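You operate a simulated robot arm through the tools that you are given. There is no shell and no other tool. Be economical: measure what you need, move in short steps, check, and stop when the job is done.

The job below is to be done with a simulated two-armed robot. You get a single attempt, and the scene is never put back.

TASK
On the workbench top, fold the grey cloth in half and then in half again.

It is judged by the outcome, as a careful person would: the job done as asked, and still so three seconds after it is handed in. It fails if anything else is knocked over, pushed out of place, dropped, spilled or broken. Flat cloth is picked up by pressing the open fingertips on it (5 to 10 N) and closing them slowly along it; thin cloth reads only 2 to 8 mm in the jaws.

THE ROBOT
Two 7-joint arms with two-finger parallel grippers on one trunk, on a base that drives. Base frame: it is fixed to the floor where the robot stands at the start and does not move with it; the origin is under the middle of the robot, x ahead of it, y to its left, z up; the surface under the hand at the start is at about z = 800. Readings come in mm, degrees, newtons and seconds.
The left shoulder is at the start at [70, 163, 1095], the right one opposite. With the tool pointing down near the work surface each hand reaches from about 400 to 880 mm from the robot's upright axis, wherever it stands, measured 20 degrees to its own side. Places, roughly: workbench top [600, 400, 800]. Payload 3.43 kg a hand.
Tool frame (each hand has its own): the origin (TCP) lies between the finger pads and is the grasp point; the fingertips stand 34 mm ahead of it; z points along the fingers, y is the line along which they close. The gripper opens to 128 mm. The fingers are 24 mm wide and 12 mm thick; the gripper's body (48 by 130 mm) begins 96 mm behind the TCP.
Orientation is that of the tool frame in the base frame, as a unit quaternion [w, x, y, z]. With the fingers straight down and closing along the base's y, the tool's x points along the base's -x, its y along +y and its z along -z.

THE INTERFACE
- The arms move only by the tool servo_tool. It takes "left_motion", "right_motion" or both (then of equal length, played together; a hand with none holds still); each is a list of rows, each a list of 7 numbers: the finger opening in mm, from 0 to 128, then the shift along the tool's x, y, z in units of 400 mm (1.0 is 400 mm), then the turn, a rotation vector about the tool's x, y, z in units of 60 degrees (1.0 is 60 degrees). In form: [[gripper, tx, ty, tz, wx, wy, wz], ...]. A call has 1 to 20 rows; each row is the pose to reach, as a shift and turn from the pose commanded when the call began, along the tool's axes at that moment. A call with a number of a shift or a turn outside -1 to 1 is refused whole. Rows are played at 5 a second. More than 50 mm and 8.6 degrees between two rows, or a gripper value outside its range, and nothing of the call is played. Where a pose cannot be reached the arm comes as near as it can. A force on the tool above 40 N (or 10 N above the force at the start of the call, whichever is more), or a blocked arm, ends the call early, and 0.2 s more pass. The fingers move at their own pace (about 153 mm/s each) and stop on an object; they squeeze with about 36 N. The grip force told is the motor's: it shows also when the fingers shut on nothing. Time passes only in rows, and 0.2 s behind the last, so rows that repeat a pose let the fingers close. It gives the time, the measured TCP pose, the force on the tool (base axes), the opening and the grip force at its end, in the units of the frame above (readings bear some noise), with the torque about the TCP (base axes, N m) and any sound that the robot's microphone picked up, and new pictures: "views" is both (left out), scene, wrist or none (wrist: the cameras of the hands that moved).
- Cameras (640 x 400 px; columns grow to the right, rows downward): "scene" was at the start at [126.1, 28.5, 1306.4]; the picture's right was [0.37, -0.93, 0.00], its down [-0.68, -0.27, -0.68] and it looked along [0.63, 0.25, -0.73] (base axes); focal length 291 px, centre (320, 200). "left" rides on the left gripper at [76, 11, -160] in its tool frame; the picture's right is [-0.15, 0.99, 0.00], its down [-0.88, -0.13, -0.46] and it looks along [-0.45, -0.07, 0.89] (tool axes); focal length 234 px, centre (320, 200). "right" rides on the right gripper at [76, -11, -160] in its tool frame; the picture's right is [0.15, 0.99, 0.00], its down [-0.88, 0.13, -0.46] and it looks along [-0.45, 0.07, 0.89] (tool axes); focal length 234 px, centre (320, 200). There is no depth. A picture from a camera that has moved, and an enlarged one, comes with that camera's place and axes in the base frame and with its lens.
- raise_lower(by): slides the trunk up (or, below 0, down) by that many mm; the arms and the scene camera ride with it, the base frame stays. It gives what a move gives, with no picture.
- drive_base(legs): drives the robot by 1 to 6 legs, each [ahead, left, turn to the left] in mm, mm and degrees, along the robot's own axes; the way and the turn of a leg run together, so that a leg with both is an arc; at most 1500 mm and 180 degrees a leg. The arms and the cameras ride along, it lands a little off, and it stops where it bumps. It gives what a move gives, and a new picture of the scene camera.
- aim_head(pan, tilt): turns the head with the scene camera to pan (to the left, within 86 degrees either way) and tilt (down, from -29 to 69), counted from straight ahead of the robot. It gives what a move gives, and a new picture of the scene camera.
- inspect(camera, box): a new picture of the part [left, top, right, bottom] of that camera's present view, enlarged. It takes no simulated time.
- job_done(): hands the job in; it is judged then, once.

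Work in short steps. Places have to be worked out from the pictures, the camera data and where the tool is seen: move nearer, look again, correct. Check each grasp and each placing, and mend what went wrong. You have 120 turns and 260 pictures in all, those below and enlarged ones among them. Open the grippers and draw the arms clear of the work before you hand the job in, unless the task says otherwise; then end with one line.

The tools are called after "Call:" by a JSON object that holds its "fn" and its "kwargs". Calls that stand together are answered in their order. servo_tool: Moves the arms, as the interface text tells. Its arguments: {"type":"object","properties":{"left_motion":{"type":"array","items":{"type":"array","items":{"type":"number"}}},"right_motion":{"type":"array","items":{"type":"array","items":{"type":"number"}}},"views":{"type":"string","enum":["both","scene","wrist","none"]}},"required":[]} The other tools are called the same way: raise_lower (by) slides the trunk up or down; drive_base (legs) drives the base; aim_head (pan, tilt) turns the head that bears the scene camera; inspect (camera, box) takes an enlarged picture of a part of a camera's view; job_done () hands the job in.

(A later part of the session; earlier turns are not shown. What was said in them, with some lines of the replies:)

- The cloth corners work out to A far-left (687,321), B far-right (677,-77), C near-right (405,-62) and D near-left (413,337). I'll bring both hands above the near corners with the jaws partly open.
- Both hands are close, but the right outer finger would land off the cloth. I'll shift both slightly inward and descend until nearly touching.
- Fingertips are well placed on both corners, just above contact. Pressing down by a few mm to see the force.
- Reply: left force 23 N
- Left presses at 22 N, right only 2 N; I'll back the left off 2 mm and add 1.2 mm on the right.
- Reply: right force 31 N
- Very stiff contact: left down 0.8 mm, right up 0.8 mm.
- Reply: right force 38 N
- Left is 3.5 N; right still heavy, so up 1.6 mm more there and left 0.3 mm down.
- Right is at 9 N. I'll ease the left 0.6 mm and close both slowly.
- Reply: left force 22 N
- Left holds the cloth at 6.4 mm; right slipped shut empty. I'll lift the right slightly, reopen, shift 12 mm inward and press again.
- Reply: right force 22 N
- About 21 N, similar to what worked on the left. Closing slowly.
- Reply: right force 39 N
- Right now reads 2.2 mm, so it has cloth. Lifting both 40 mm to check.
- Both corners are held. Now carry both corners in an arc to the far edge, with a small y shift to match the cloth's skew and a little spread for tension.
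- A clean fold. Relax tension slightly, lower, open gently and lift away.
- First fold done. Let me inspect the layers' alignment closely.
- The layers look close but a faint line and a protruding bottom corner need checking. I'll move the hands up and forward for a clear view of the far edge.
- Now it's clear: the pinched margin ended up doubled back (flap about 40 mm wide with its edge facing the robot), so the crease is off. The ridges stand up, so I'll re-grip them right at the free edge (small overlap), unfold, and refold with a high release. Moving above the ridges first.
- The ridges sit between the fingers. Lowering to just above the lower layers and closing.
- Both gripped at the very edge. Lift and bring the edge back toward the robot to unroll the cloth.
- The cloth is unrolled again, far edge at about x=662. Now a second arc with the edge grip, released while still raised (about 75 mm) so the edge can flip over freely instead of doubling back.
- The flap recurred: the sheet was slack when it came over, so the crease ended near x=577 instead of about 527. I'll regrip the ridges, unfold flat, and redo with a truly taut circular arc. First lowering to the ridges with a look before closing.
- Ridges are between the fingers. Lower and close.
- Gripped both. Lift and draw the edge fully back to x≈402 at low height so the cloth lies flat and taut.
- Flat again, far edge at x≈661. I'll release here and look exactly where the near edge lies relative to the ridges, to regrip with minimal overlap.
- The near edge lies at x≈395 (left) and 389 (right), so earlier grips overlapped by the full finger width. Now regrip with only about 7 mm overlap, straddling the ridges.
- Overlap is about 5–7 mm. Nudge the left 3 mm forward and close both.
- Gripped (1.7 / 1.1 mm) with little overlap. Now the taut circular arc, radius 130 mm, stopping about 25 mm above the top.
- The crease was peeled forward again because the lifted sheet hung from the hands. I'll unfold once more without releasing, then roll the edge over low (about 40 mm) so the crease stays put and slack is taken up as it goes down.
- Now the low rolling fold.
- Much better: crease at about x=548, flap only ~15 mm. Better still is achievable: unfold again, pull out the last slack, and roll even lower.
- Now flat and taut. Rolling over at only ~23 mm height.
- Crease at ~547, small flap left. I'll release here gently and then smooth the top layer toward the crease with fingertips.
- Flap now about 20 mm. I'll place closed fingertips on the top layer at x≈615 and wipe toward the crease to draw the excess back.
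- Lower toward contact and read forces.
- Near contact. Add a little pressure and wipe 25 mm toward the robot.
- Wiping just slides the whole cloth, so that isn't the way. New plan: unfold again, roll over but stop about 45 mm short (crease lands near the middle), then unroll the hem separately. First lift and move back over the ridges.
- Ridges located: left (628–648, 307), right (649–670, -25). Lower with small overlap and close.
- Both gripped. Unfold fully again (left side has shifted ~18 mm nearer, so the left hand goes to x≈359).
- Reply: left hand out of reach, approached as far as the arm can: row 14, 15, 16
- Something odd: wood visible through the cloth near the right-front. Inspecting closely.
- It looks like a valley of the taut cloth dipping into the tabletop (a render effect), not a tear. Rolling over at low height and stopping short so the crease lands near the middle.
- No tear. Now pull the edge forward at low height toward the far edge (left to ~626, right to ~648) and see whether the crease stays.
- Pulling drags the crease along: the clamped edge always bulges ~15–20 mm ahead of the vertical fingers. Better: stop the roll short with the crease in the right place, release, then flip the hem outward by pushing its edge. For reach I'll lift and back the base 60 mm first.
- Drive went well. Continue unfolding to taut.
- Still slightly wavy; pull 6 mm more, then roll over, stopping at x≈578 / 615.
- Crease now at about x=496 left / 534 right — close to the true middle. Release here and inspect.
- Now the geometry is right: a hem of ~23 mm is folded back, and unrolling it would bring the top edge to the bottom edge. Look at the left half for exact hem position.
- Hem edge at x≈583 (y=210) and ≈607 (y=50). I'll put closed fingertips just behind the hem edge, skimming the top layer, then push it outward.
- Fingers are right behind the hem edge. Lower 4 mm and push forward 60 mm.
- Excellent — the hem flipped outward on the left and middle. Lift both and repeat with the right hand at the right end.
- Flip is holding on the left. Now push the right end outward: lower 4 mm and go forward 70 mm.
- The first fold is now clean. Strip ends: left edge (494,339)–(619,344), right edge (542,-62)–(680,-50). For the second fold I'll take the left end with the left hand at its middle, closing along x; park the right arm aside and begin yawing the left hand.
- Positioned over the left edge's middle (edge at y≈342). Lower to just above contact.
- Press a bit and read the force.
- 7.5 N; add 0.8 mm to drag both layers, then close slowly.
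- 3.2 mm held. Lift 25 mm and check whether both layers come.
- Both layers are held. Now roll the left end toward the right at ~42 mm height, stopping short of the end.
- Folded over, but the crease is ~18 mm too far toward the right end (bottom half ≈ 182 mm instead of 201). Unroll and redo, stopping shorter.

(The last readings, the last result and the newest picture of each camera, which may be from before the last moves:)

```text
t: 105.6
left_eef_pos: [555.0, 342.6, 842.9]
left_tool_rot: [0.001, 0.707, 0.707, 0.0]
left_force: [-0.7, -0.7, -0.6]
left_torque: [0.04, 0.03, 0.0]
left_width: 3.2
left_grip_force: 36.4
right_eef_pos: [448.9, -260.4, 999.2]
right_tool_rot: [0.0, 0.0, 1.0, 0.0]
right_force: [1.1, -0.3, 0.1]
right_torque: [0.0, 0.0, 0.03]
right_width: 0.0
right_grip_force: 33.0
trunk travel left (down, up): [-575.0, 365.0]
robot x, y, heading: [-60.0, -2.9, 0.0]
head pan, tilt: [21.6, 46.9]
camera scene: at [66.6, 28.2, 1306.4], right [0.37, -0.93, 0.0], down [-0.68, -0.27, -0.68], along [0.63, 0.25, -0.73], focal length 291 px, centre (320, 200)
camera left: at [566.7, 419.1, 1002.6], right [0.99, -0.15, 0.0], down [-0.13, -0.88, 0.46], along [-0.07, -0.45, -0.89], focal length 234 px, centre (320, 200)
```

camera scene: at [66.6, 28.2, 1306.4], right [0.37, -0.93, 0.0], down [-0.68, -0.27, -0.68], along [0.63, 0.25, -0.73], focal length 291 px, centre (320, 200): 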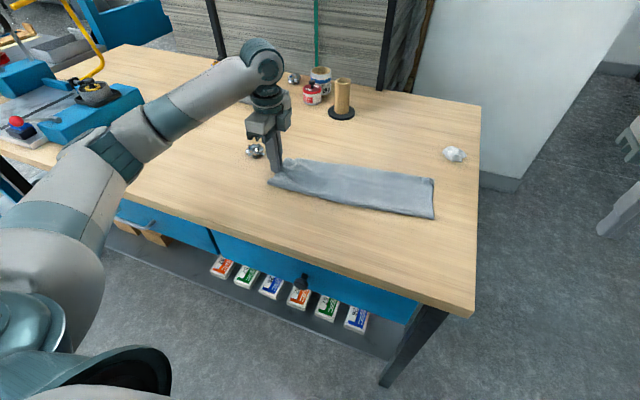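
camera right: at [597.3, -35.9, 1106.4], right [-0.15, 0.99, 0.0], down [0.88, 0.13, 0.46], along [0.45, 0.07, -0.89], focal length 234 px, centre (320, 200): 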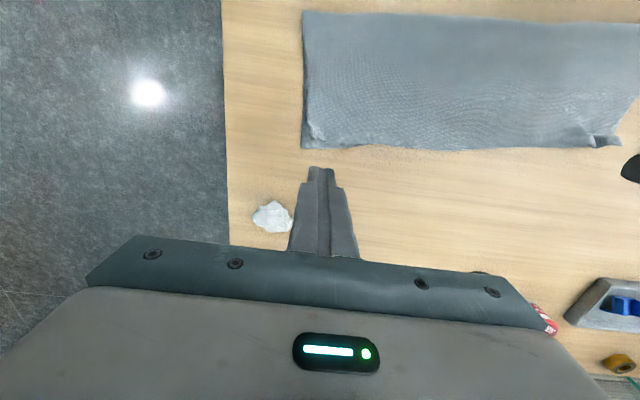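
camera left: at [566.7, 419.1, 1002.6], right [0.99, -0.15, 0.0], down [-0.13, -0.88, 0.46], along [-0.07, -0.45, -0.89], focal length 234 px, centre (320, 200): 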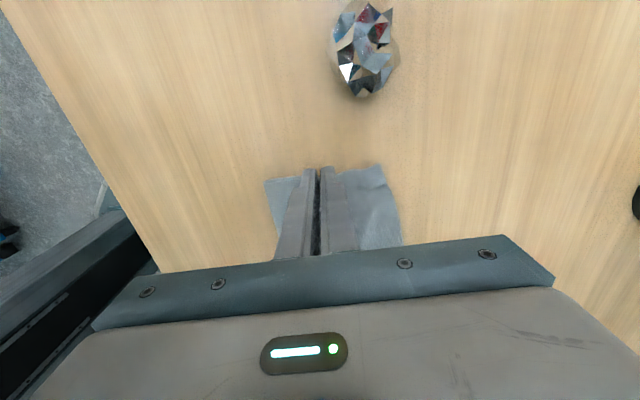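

Unrolled flat. Re-roll, stopping at y≈45.

Call:
{"fn": "servo_tool", "kwargs": {"left_motion": [[0, 0, 0, -0.03, 0, 0, 0], [0, -0.02, 0.003, -0.06, 0, 0, 0], [0, -0.06, 0.008, -0.075, 0, 0, 0], [0, -0.11, 0.015, -0.075, 0, 0, 0], [0, -0.16, 0.022, -0.075, 0, 0, 0], [0, -0.21, 0.029, -0.075, 0, 0, 0], [0, -0.26, 0.036, -0.075, 0, 0, 0], [0, -0.31, 0.043, -0.075, 0, 0, 0], [0, -0.36, 0.05, -0.075, 0, 0, 0], [0, -0.41, 0.056, -0.075, 0, 0, 0], [0, -0.46, 0.063, -0.075, 0, 0, 0], [0, -0.51, 0.07, -0.075, 0, 0, 0], [0, -0.56, 0.077, -0.073, 0, 0, 0], [0, -0.61, 0.084, -0.067, 0, 0, 0], [0, -0.655, 0.09, -0.055, 0, 0, 0], [0, -0.695, 0.095, -0.035, 0, 0, 0], [0, -0.725, 0.1, -0.015, 0, 0, 0], [0, -0.7425, 0.102, 0.0, 0, 0, 0]], "views": "wrist"}}

Call:
{"fn": "inspect", "kwargs": {"camera": "scene", "box": [280, 100, 480, 225]}}

```text
t: 109.4
left_eef_pos: [595.8, 44.4, 843.1]
left_tool_rot: [0.0, 0.707, 0.707, 0.001]
left_force: [0.2, -0.5, 0.9]
left_torque: [0.0, 0.0, 0.01]
left_width: 2.9
left_grip_force: 35.8
right_eef_pos: [449.2, -261.7, 999.0]
right_tool_rot: [-0.001, 0.0, 1.0, 0.0]
right_force: [-0.1, 0.1, 0.2]
right_torque: [-0.04, 0.01, 0.01]
right_width: 0.0
right_grip_force: 33.2
trunk travel left (down, up): [-575.0, 365.0]
robot x, y, heading: [-63.0, -1.0, 0.2]
head pan, tilt: [21.6, 46.9]
camera left: at [607.4, 121.6, 1002.5], right [0.99, -0.15, 0.0], down [-0.13, -0.88, 0.46], along [-0.07, -0.45, -0.89], focal length 234 px, centre (320, 200)
```

left: 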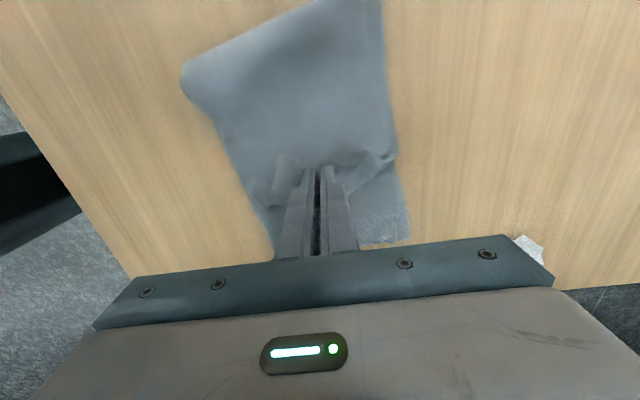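

```text
3.20 times, centred on (380, 162) of scene
camera zoom: at [66.5, 28.2, 1306.4], right [0.37, -0.93, 0.0], down [-0.68, -0.27, -0.68], along [0.63, 0.25, -0.73], focal length 930 px, centre (128, 320)
```

zoom: 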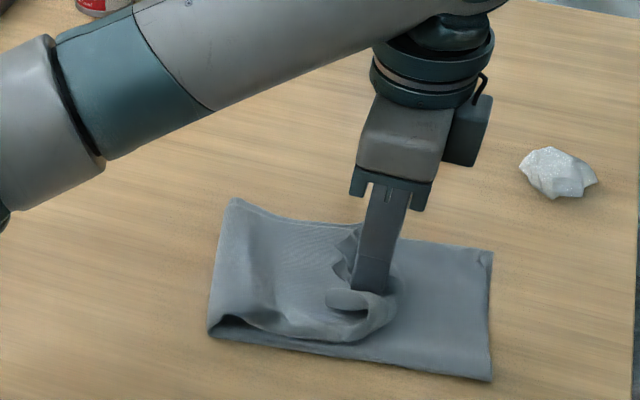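

Crease now at mid-strip (≈198–205 mm from the right end). Release and back off to inspect.

Call:
{"fn": "servo_tool", "kwargs": {"left_motion": [[0, 0, 0, 0.008, 0, 0, 0], [8, 0, 0, 0.008, 0, 0, 0], [16, 0, 0, 0.006, 0, 0, 0], [24, 0, 0, 0, 0, 0, 0], [32, 0, 0, -0.03, 0, 0, 0], [32, 0, 0, -0.1, 0, 0, 0], [32, 0, 0, -0.2, 0, 0, 0], [32, -0.08, 0, -0.28, 0, 0, 0], [32, -0.18, 0, -0.3, 0, 0, 0]], "views": "wrist"}}

Call:
{"fn": "inspect", "kwargs": {"camera": "scene", "box": [280, 100, 480, 225]}}

Call:
{"fn": "inspect", "kwargs": {"camera": "left", "box": [160, 0, 480, 200]}}

```text
t: 111.4
left_eef_pos: [596.6, -27.1, 964.8]
left_tool_rot: [-0.001, 0.707, 0.707, 0.0]
left_force: [0.8, -0.6, -0.9]
left_torque: [0.02, -0.01, 0.01]
left_width: 32.2
left_grip_force: 0.0
right_eef_pos: [450.4, -261.6, 997.7]
right_tool_rot: [0.0, 0.0, 1.0, 0.001]
right_force: [0.5, -0.3, -0.5]
right_torque: [0.0, 0.0, -0.01]
right_width: 0.0
right_grip_force: 32.8
trunk travel left (down, up): [-575.0, 365.0]
robot x, y, heading: [-56.9, 1.4, -0.2]
head pan, tilt: [21.6, 46.9]
camera left: at [608.7, 49.4, 1125.0], right [0.99, -0.15, 0.0], down [-0.13, -0.88, 0.45], along [-0.07, -0.45, -0.89], focal length 234 px, centre (320, 200)
```

left: 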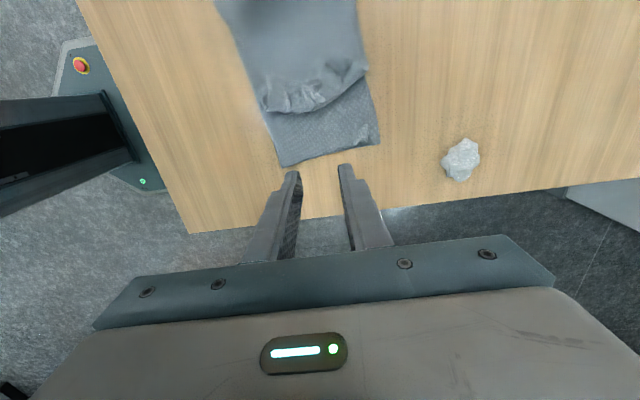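

```text
3.20 times, centred on (380, 162) of scene
camera zoom: at [66.7, 26.9, 1306.4], right [0.37, -0.93, 0.0], down [-0.68, -0.27, -0.68], along [0.63, 0.25, -0.73], focal length 930 px, centre (128, 320)
```

zoom: 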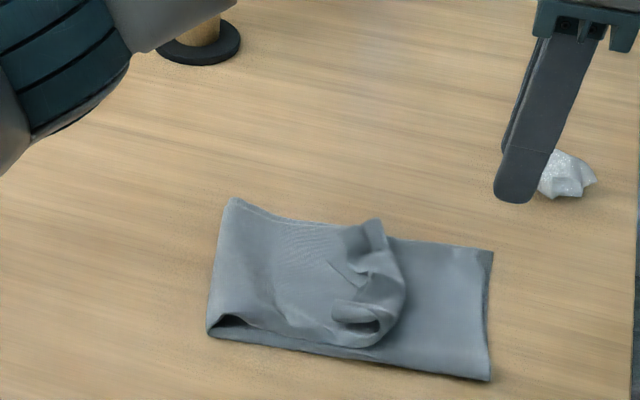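

```text
2.00 times, centred on (320, 100) of left
camera zoom: at [608.7, 49.4, 1125.0], right [0.99, -0.15, 0.0], down [-0.13, -0.88, 0.45], along [-0.07, -0.45, -0.89], focal length 468 px, centre (320, 400)
```

zoom: 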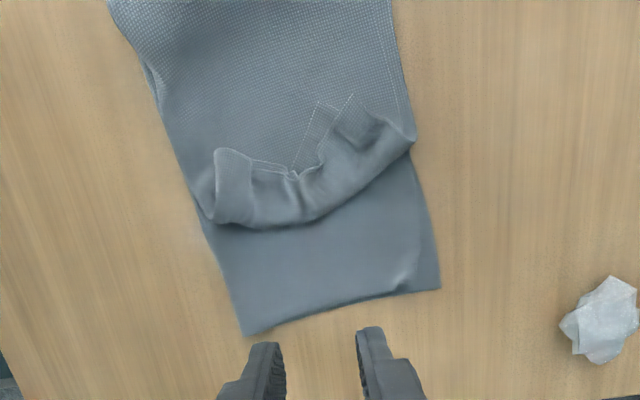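

The hem is folded back over ~40–60 mm. I'll flip it out as before: open fingers ~44 mm as a two-pronged pusher, start behind the edge at y≈97 and push toward the right end.

Call:
{"fn": "servo_tool", "kwargs": {"left_motion": [[44, 0.1, -0.01, 0.0, 0, 0, 0], [44, 0.2, -0.02, 0.0, 0, 0, 0], [44, 0.3, -0.03, 0.04, 0, 0, 0], [44, 0.31, -0.03, 0.12, 0, 0, 0], [44, 0.31, -0.03, 0.2, 0, 0, 0], [44, 0.31, -0.03, 0.27, 0, 0, 0], [44, 0.31, -0.03, 0.295, 0, 0, 0]], "views": "wrist"}}

Call:
{"fn": "inspect", "kwargs": {"camera": "scene", "box": [280, 100, 480, 225]}}

```text
t: 113.0
left_eef_pos: [583.4, 98.5, 845.5]
left_tool_rot: [0.0, 0.707, 0.707, 0.0]
left_force: [0.7, -0.4, 0.5]
left_torque: [0.02, 0.03, -0.01]
left_width: 44.1
left_grip_force: 0.1
right_eef_pos: [448.7, -261.6, 999.2]
right_tool_rot: [0.0, 0.0, 1.0, 0.0]
right_force: [-0.7, 0.7, 0.9]
right_torque: [0.0, -0.04, 0.03]
right_width: 0.1
right_grip_force: 33.0
trunk travel left (down, up): [-575.0, 365.0]
robot x, y, heading: [-60.6, 0.1, -0.0]
head pan, tilt: [21.6, 46.9]
camera left: at [595.6, 174.5, 1005.4], right [0.99, -0.15, 0.0], down [-0.13, -0.88, 0.46], along [-0.07, -0.45, -0.89], focal length 234 px, centre (320, 200)
```

left: 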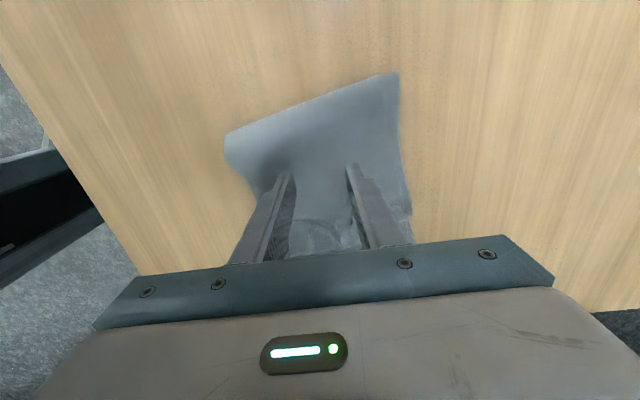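

```text
3.20 times, centred on (380, 162) of scene
camera zoom: at [66.6, 28.3, 1306.4], right [0.37, -0.93, 0.0], down [-0.68, -0.27, -0.68], along [0.63, 0.25, -0.73], focal length 930 px, centre (128, 320)
```

zoom: 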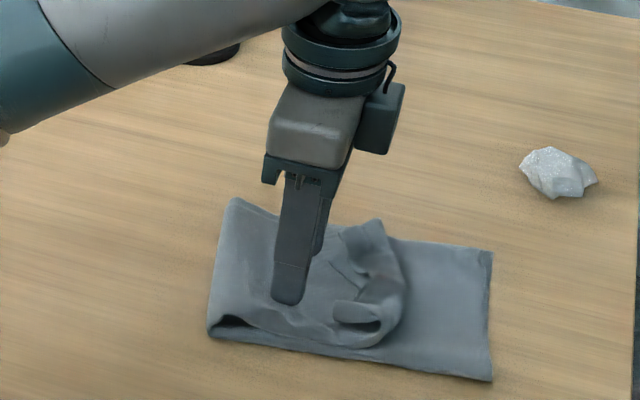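

Push now.

Call:
{"fn": "servo_tool", "kwargs": {"left_motion": [[44, -0.02, 0.003, 0.005, 0, 0, 0], [44, -0.06, 0.008, 0.006, 0, 0, 0], [44, -0.1, 0.013, 0.007, 0, 0, 0], [44, -0.14, 0.019, 0.008, 0, 0, 0], [44, -0.18, 0.025, 0.008, 0, 0, 0], [44, -0.22, 0.03, 0.008, 0, 0, 0], [44, -0.26, 0.036, 0.009, 0, 0, 0], [44, -0.29, 0.04, 0.01, 0, 0, 0], [44, -0.31, 0.043, 0.01, 0, 0, 0]], "views": "wrist"}}

Call:
{"fn": "inspect", "kwargs": {"camera": "scene", "box": [280, 100, 480, 225]}}

```text
t: 115.0
left_eef_pos: [601.3, -26.8, 841.9]
left_tool_rot: [0.001, 0.707, 0.707, 0.0]
left_force: [-1.0, 0.0, 0.2]
left_torque: [-0.04, -0.05, -0.03]
left_width: 44.1
left_grip_force: 0.0
right_eef_pos: [450.0, -261.9, 999.4]
right_tool_rot: [0.0, 0.001, 1.0, 0.0]
right_force: [0.0, -0.5, -0.5]
right_torque: [0.01, -0.01, -0.02]
right_width: 0.2
right_grip_force: 32.9
trunk travel left (down, up): [-575.0, 365.0]
robot x, y, heading: [-57.2, -1.3, 0.1]
head pan, tilt: [21.6, 46.9]
camera left: at [612.3, 49.7, 1000.6], right [0.99, -0.15, 0.0], down [-0.13, -0.88, 0.46], along [-0.07, -0.45, -0.89], focal length 234 px, centre (320, 200)
```

left: 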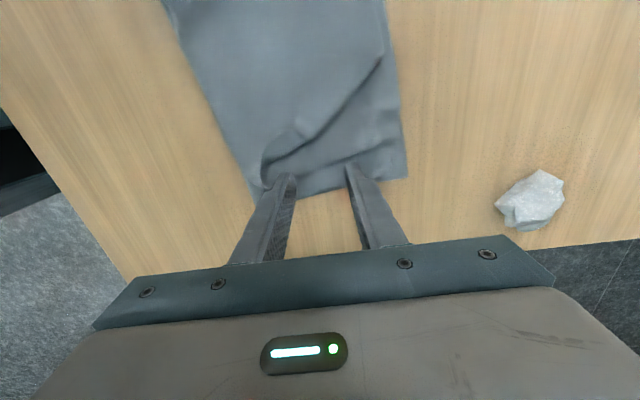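

```text
3.20 times, centred on (380, 162) of scene
camera zoom: at [66.7, 28.0, 1306.4], right [0.37, -0.93, 0.0], down [-0.68, -0.27, -0.68], along [0.63, 0.25, -0.73], focal length 930 px, centre (128, 320)
```

zoom: 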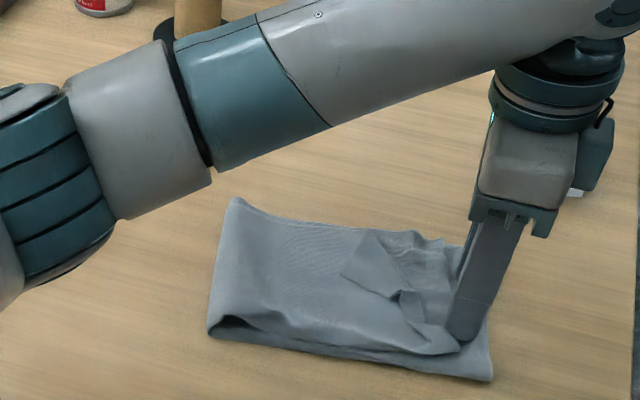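

The near half flipped out; the far corner is still turned back as a triangle. Lift and look.

Call:
{"fn": "servo_tool", "kwargs": {"left_motion": [[44, 0, 0, -0.05, 0, 0, 0], [44, 0, 0, -0.15, 0, 0, 0], [44, 0, 0, -0.25, 0, 0, 0], [20, -0.03, 0, -0.3, 0, 0, 0]], "views": "none"}}

Call:
{"fn": "inspect", "kwargs": {"camera": "scene", "box": [280, 100, 480, 225]}}

Call:
{"fn": "inspect", "kwargs": {"camera": "left", "box": [160, 0, 480, 200]}}

```text
t: 116.0
left_eef_pos: [600.9, -39.9, 962.4]
left_tool_rot: [-0.001, 0.708, 0.707, 0.001]
left_force: [0.2, 0.1, 0.8]
left_torque: [0.03, 0.0, 0.0]
left_width: 19.8
left_grip_force: 0.1
right_eef_pos: [449.3, -261.3, 999.2]
right_tool_rot: [0.001, 0.0, 1.0, 0.001]
right_force: [1.2, 0.4, 0.0]
right_torque: [0.0, 0.0, -0.01]
right_width: 0.0
right_grip_force: 32.9
trunk travel left (down, up): [-575.0, 365.0]
robot x, y, heading: [-61.2, 2.0, 0.1]
head pan, tilt: [21.6, 46.9]
```

```text
3.20 times, centred on (380, 162) of scene
camera zoom: at [66.5, 27.2, 1306.3], right [0.37, -0.93, 0.0], down [-0.68, -0.27, -0.68], along [0.64, 0.25, -0.73], focal length 930 px, centre (128, 320)
```

zoom: 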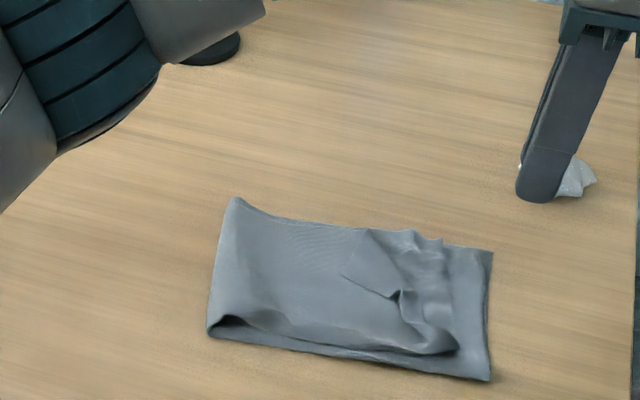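

```text
2.00 times, centred on (320, 100) of left
camera zoom: at [612.9, 36.0, 1121.4], right [0.99, -0.15, 0.0], down [-0.13, -0.88, 0.45], along [-0.07, -0.45, -0.89], focal length 468 px, centre (320, 400)
```

zoom: 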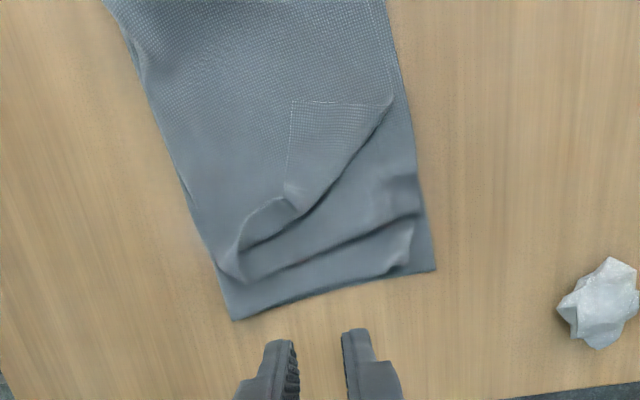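

A triangular corner of one layer is turned back (tip at ≈(601,69), fold line from (656,60) to (595,11)). I'll push it over diagonally from behind its tip with closed fingers.

Call:
{"fn": "servo_tool", "kwargs": {"left_motion": [[0, 0.1, -0.01, 0.0, 0, 0, 0], [0, 0.2, -0.03, 0.0, 0, 0, 0], [0, 0.3, -0.045, 0.04, 0, 0, 0], [0, 0.325, -0.045, 0.12, 0, 0, 0], [0, 0.325, -0.045, 0.21, 0, 0, 0], [0, 0.325, -0.045, 0.28, 0, 0, 0], [0, 0.325, -0.045, 0.294, 0, 0, 0]], "views": "none"}}

Call:
{"fn": "inspect", "kwargs": {"camera": "left", "box": [200, 60, 440, 210]}}

Call:
{"fn": "inspect", "kwargs": {"camera": "scene", "box": [320, 130, 450, 211]}}

```text
t: 117.6
left_eef_pos: [582.6, 91.9, 843.0]
left_tool_rot: [0.0, 0.707, 0.707, 0.0]
left_force: [0.4, -1.0, 0.7]
left_torque: [0.0, 0.02, 0.01]
left_width: 0.1
left_grip_force: 32.9
right_eef_pos: [448.1, -260.7, 998.9]
right_tool_rot: [0.0, 0.0, 1.0, -0.001]
right_force: [0.2, -0.2, -1.6]
right_torque: [0.0, 0.0, -0.02]
right_width: 0.2
right_grip_force: 32.8
trunk travel left (down, up): [-575.0, 365.0]
robot x, y, heading: [-58.8, 1.2, 0.1]
head pan, tilt: [21.6, 46.9]
```

```text
2.67 times, centred on (320, 135) of left
camera zoom: at [594.1, 167.3, 1003.1], right [0.99, -0.15, 0.0], down [-0.13, -0.88, 0.46], along [-0.07, -0.45, -0.89], focal length 624 px, centre (320, 373)
```

zoom: 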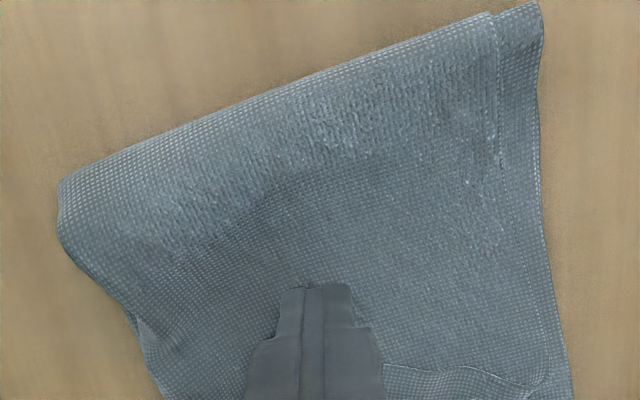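

```text
4.92 times, centred on (385, 170) of scene
camera zoom: at [66.5, 28.2, 1306.4], right [0.37, -0.93, 0.0], down [-0.68, -0.27, -0.68], along [0.63, 0.25, -0.73], focal length 1431 px, centre (0, 345)
```

zoom: 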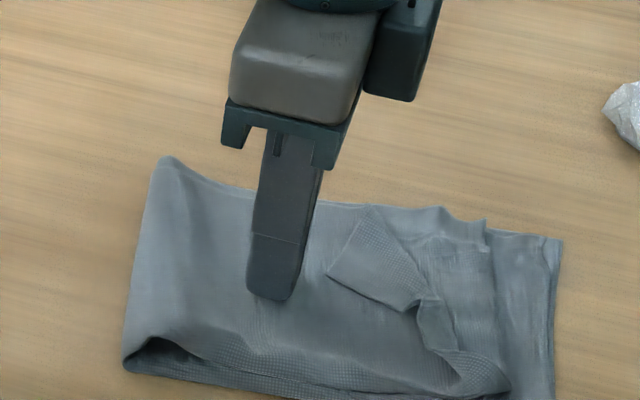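

Aligned behind the triangle tip. Push diagonally ~94 mm.

Call:
{"fn": "servo_tool", "kwargs": {"left_motion": [[0, 0, 0, 0.005, 0, 0, 0], [0, -0.03, 0.0195, 0.006, 0, 0, 0], [0, -0.06, 0.039, 0.007, 0, 0, 0], [0, -0.09, 0.0585, 0.008, 0, 0, 0], [0, -0.12, 0.078, 0.009, 0, 0, 0], [0, -0.15, 0.0975, 0.009, 0, 0, 0], [0, -0.18, 0.117, 0.009, 0, 0, 0], [0, -0.2, 0.13, 0.009, 0, 0, 0]], "views": "none"}}

Call:
{"fn": "inspect", "kwargs": {"camera": "scene", "box": [320, 130, 450, 221]}}

Call:
{"fn": "inspect", "kwargs": {"camera": "left", "box": [160, 40, 480, 240]}}

```text
t: 119.4
left_eef_pos: [633.1, 11.0, 841.3]
left_tool_rot: [0.0, 0.707, 0.707, -0.001]
left_force: [0.3, -0.3, 0.2]
left_torque: [0.01, -0.02, 0.01]
left_width: 0.0
left_grip_force: 33.0
right_eef_pos: [449.1, -260.6, 1000.1]
right_tool_rot: [0.0, 0.001, 1.0, 0.001]
right_force: [0.0, -0.7, -0.1]
right_torque: [0.04, 0.0, 0.01]
right_width: 0.0
right_grip_force: 33.0
trunk travel left (down, up): [-575.0, 365.0]
robot x, y, heading: [-60.1, -0.6, -0.1]
head pan, tilt: [21.6, 46.9]
```

```text
4.40 times, centred on (385, 176) of scene
camera zoom: at [66.7, 28.0, 1306.4], right [0.37, -0.93, 0.0], down [-0.68, -0.27, -0.68], along [0.63, 0.25, -0.73], focal length 1278 px, centre (34, 308)
```

zoom: 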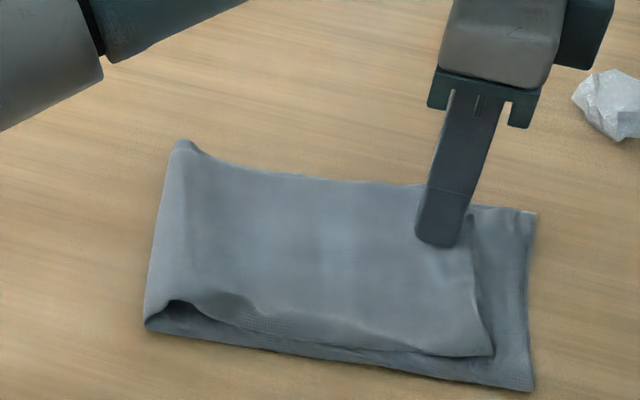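

```text
2.00 times, centred on (320, 140) of left
camera zoom: at [646.2, 88.0, 1000.2], right [0.99, -0.15, 0.0], down [-0.13, -0.88, 0.46], along [-0.07, -0.45, -0.89], focal length 468 px, centre (320, 320)
```

zoom: 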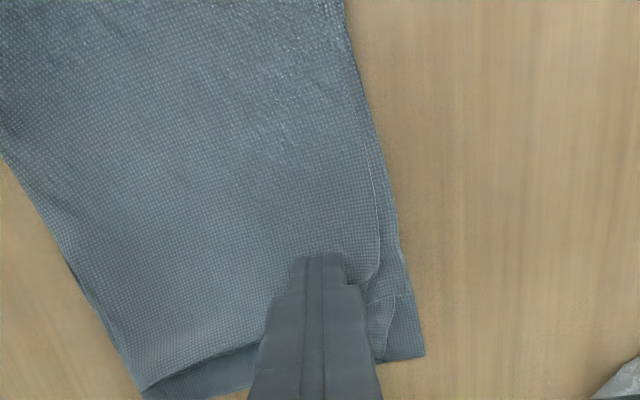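

Superb — the flap is fully turned out. Lift clear and inspect.

Call:
{"fn": "servo_tool", "kwargs": {"left_motion": [[0, 0, 0, -0.05, 0, 0, 0], [0, 0, 0, -0.15, 0, 0, 0], [0, 0, 0, -0.25, 0, 0, 0], [0, -0.05, 0, -0.32, 0, 0, 0]], "views": "none"}}

Call:
{"fn": "inspect", "kwargs": {"camera": "scene", "box": [320, 130, 450, 221]}}

Call:
{"fn": "inspect", "kwargs": {"camera": "left", "box": [120, 0, 440, 200]}}

```text
t: 120.4
left_eef_pos: [635.3, -9.9, 966.8]
left_tool_rot: [-0.001, 0.707, 0.708, 0.0]
left_force: [-1.0, -0.3, 0.4]
left_torque: [0.04, 0.01, 0.05]
left_width: 0.0
left_grip_force: 32.9
right_eef_pos: [448.1, -262.2, 999.8]
right_tool_rot: [0.0, 0.0, 1.0, 0.001]
right_force: [-0.6, -0.3, 0.0]
right_torque: [0.03, -0.01, 0.02]
right_width: 0.0
right_grip_force: 33.3
trunk travel left (down, up): [-575.0, 365.0]
robot x, y, heading: [-61.4, -2.0, -0.0]
head pan, tilt: [21.6, 46.9]
```

```text
4.40 times, centred on (385, 176) of scene
camera zoom: at [66.2, 26.5, 1306.4], right [0.37, -0.93, 0.0], down [-0.68, -0.27, -0.68], along [0.64, 0.25, -0.73], focal length 1278 px, centre (34, 308)
```

zoom: 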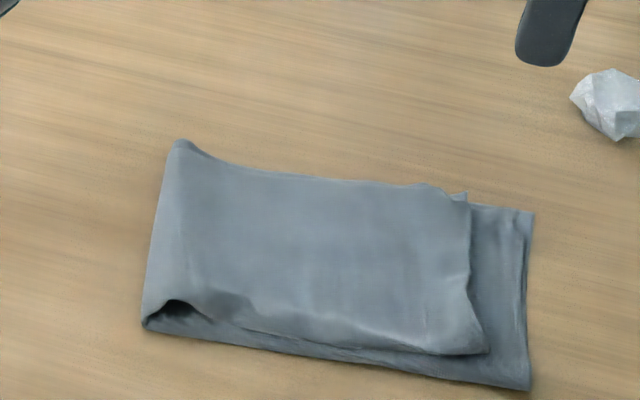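

```text
2.00 times, centred on (280, 100) of left
camera zoom: at [647.5, 65.7, 1127.3], right [0.99, -0.15, 0.0], down [-0.13, -0.88, 0.45], along [-0.07, -0.45, -0.89], focal length 468 px, centre (400, 400)
```

zoom: 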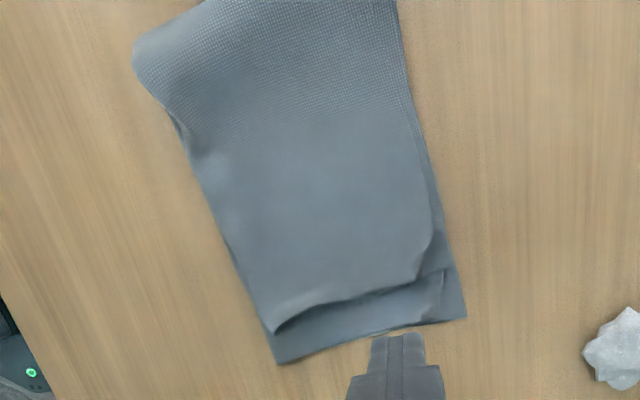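

The cloth is folded in half and in half again (about 205 × 138 mm, top edge within ~25 mm of the bottom end), nothing else moved. Retract the left arm high and clear and open the grippers.

Call:
{"fn": "servo_tool", "kwargs": {"left_motion": [[0, 0, 0, -0.1, 0, 0, 0], [20, 0.05, -0.02, -0.16, 0, 0, 0], [40, 0.15, -0.06, -0.18, 0, 0, 0], [60, 0.25, -0.11, -0.18, 0, 0, 0], [80, 0.35, -0.16, -0.18, 0, 0, 0], [80, 0.45, -0.21, -0.18, 0, 0, 0], [80, 0.55, -0.26, -0.18, 0, 0, 0], [80, 0.65, -0.31, -0.18, 0, 0, 0], [80, 0.74, -0.35, -0.18, 0, 0, 0], [80, 0.775, -0.3875, -0.18, 0, 0, 0]], "right_motion": [[20, 0, 0, 0, 0, 0, 0], [40, 0, 0, 0, 0, 0, 0], [60, 0, 0, 0, 0, 0, 0], [80, 0, 0, 0, 0, 0, 0], [80, 0, 0, 0, 0, 0, 0], [80, 0, 0, 0, 0, 0, 0], [80, 0, 0, 0, 0, 0, 0], [80, 0, 0, 0, 0, 0, 0], [80, 0, 0, 0, 0, 0, 0], [80, 0, 0, 0, 0, 0, 0]], "views": "scene"}}

Call:
{"fn": "inspect", "kwargs": {"camera": "scene", "box": [310, 120, 470, 220]}}

```text
t: 122.6
left_eef_pos: [478.3, 300.1, 1040.1]
left_tool_rot: [0.0, 0.707, 0.707, 0.0]
left_force: [-0.7, 0.9, 0.7]
left_torque: [0.0, -0.02, 0.0]
left_width: 79.9
left_grip_force: 0.1
right_eef_pos: [448.3, -260.2, 997.9]
right_tool_rot: [0.0, 0.0, 1.0, 0.0]
right_force: [-0.2, 0.0, 0.9]
right_torque: [-0.01, -0.02, -0.01]
right_width: 79.8
right_grip_force: 0.1
trunk travel left (down, up): [-575.0, 365.0]
robot x, y, heading: [-61.8, -2.2, 0.2]
head pan, tilt: [21.6, 46.9]
camera scene: at [66.1, 28.5, 1306.4], right [0.37, -0.93, 0.0], down [-0.68, -0.27, -0.68], along [0.64, 0.25, -0.73], focal length 291 px, centre (320, 200)
```

scene: 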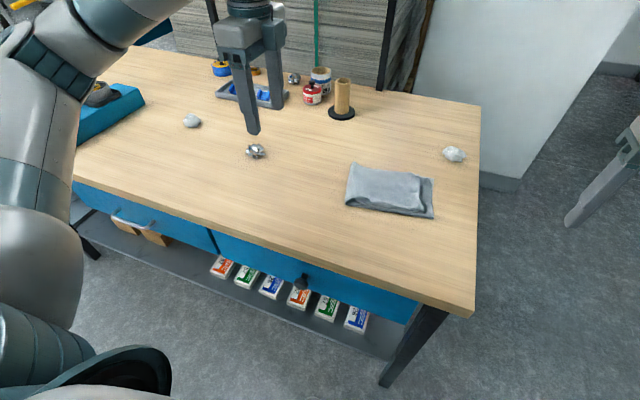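

```text
4.00 times, centred on (390, 170) of scene
camera zoom: at [66.1, 28.5, 1306.4], right [0.37, -0.93, 0.0], down [-0.68, -0.27, -0.68], along [0.64, 0.25, -0.73], focal length 1163 px, centre (40, 320)
```

zoom: 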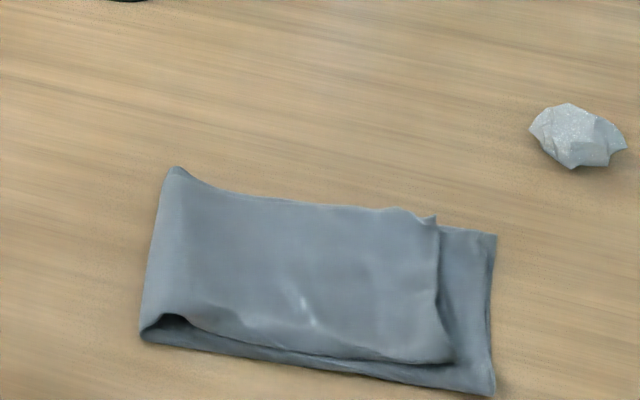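

The cloth is stable and quarter-folded, everything else is in place, and the grippers are open and clear. Handing in.

Call:
{"fn": "job_done", "kwargs": {}}

```text
The job is handed in.
```

The grey cloth is folded in half and then in half again on the workbench top; the last top edge stops about 25 mm short of the end beneath it, and nothing else on the bench was disturbed.
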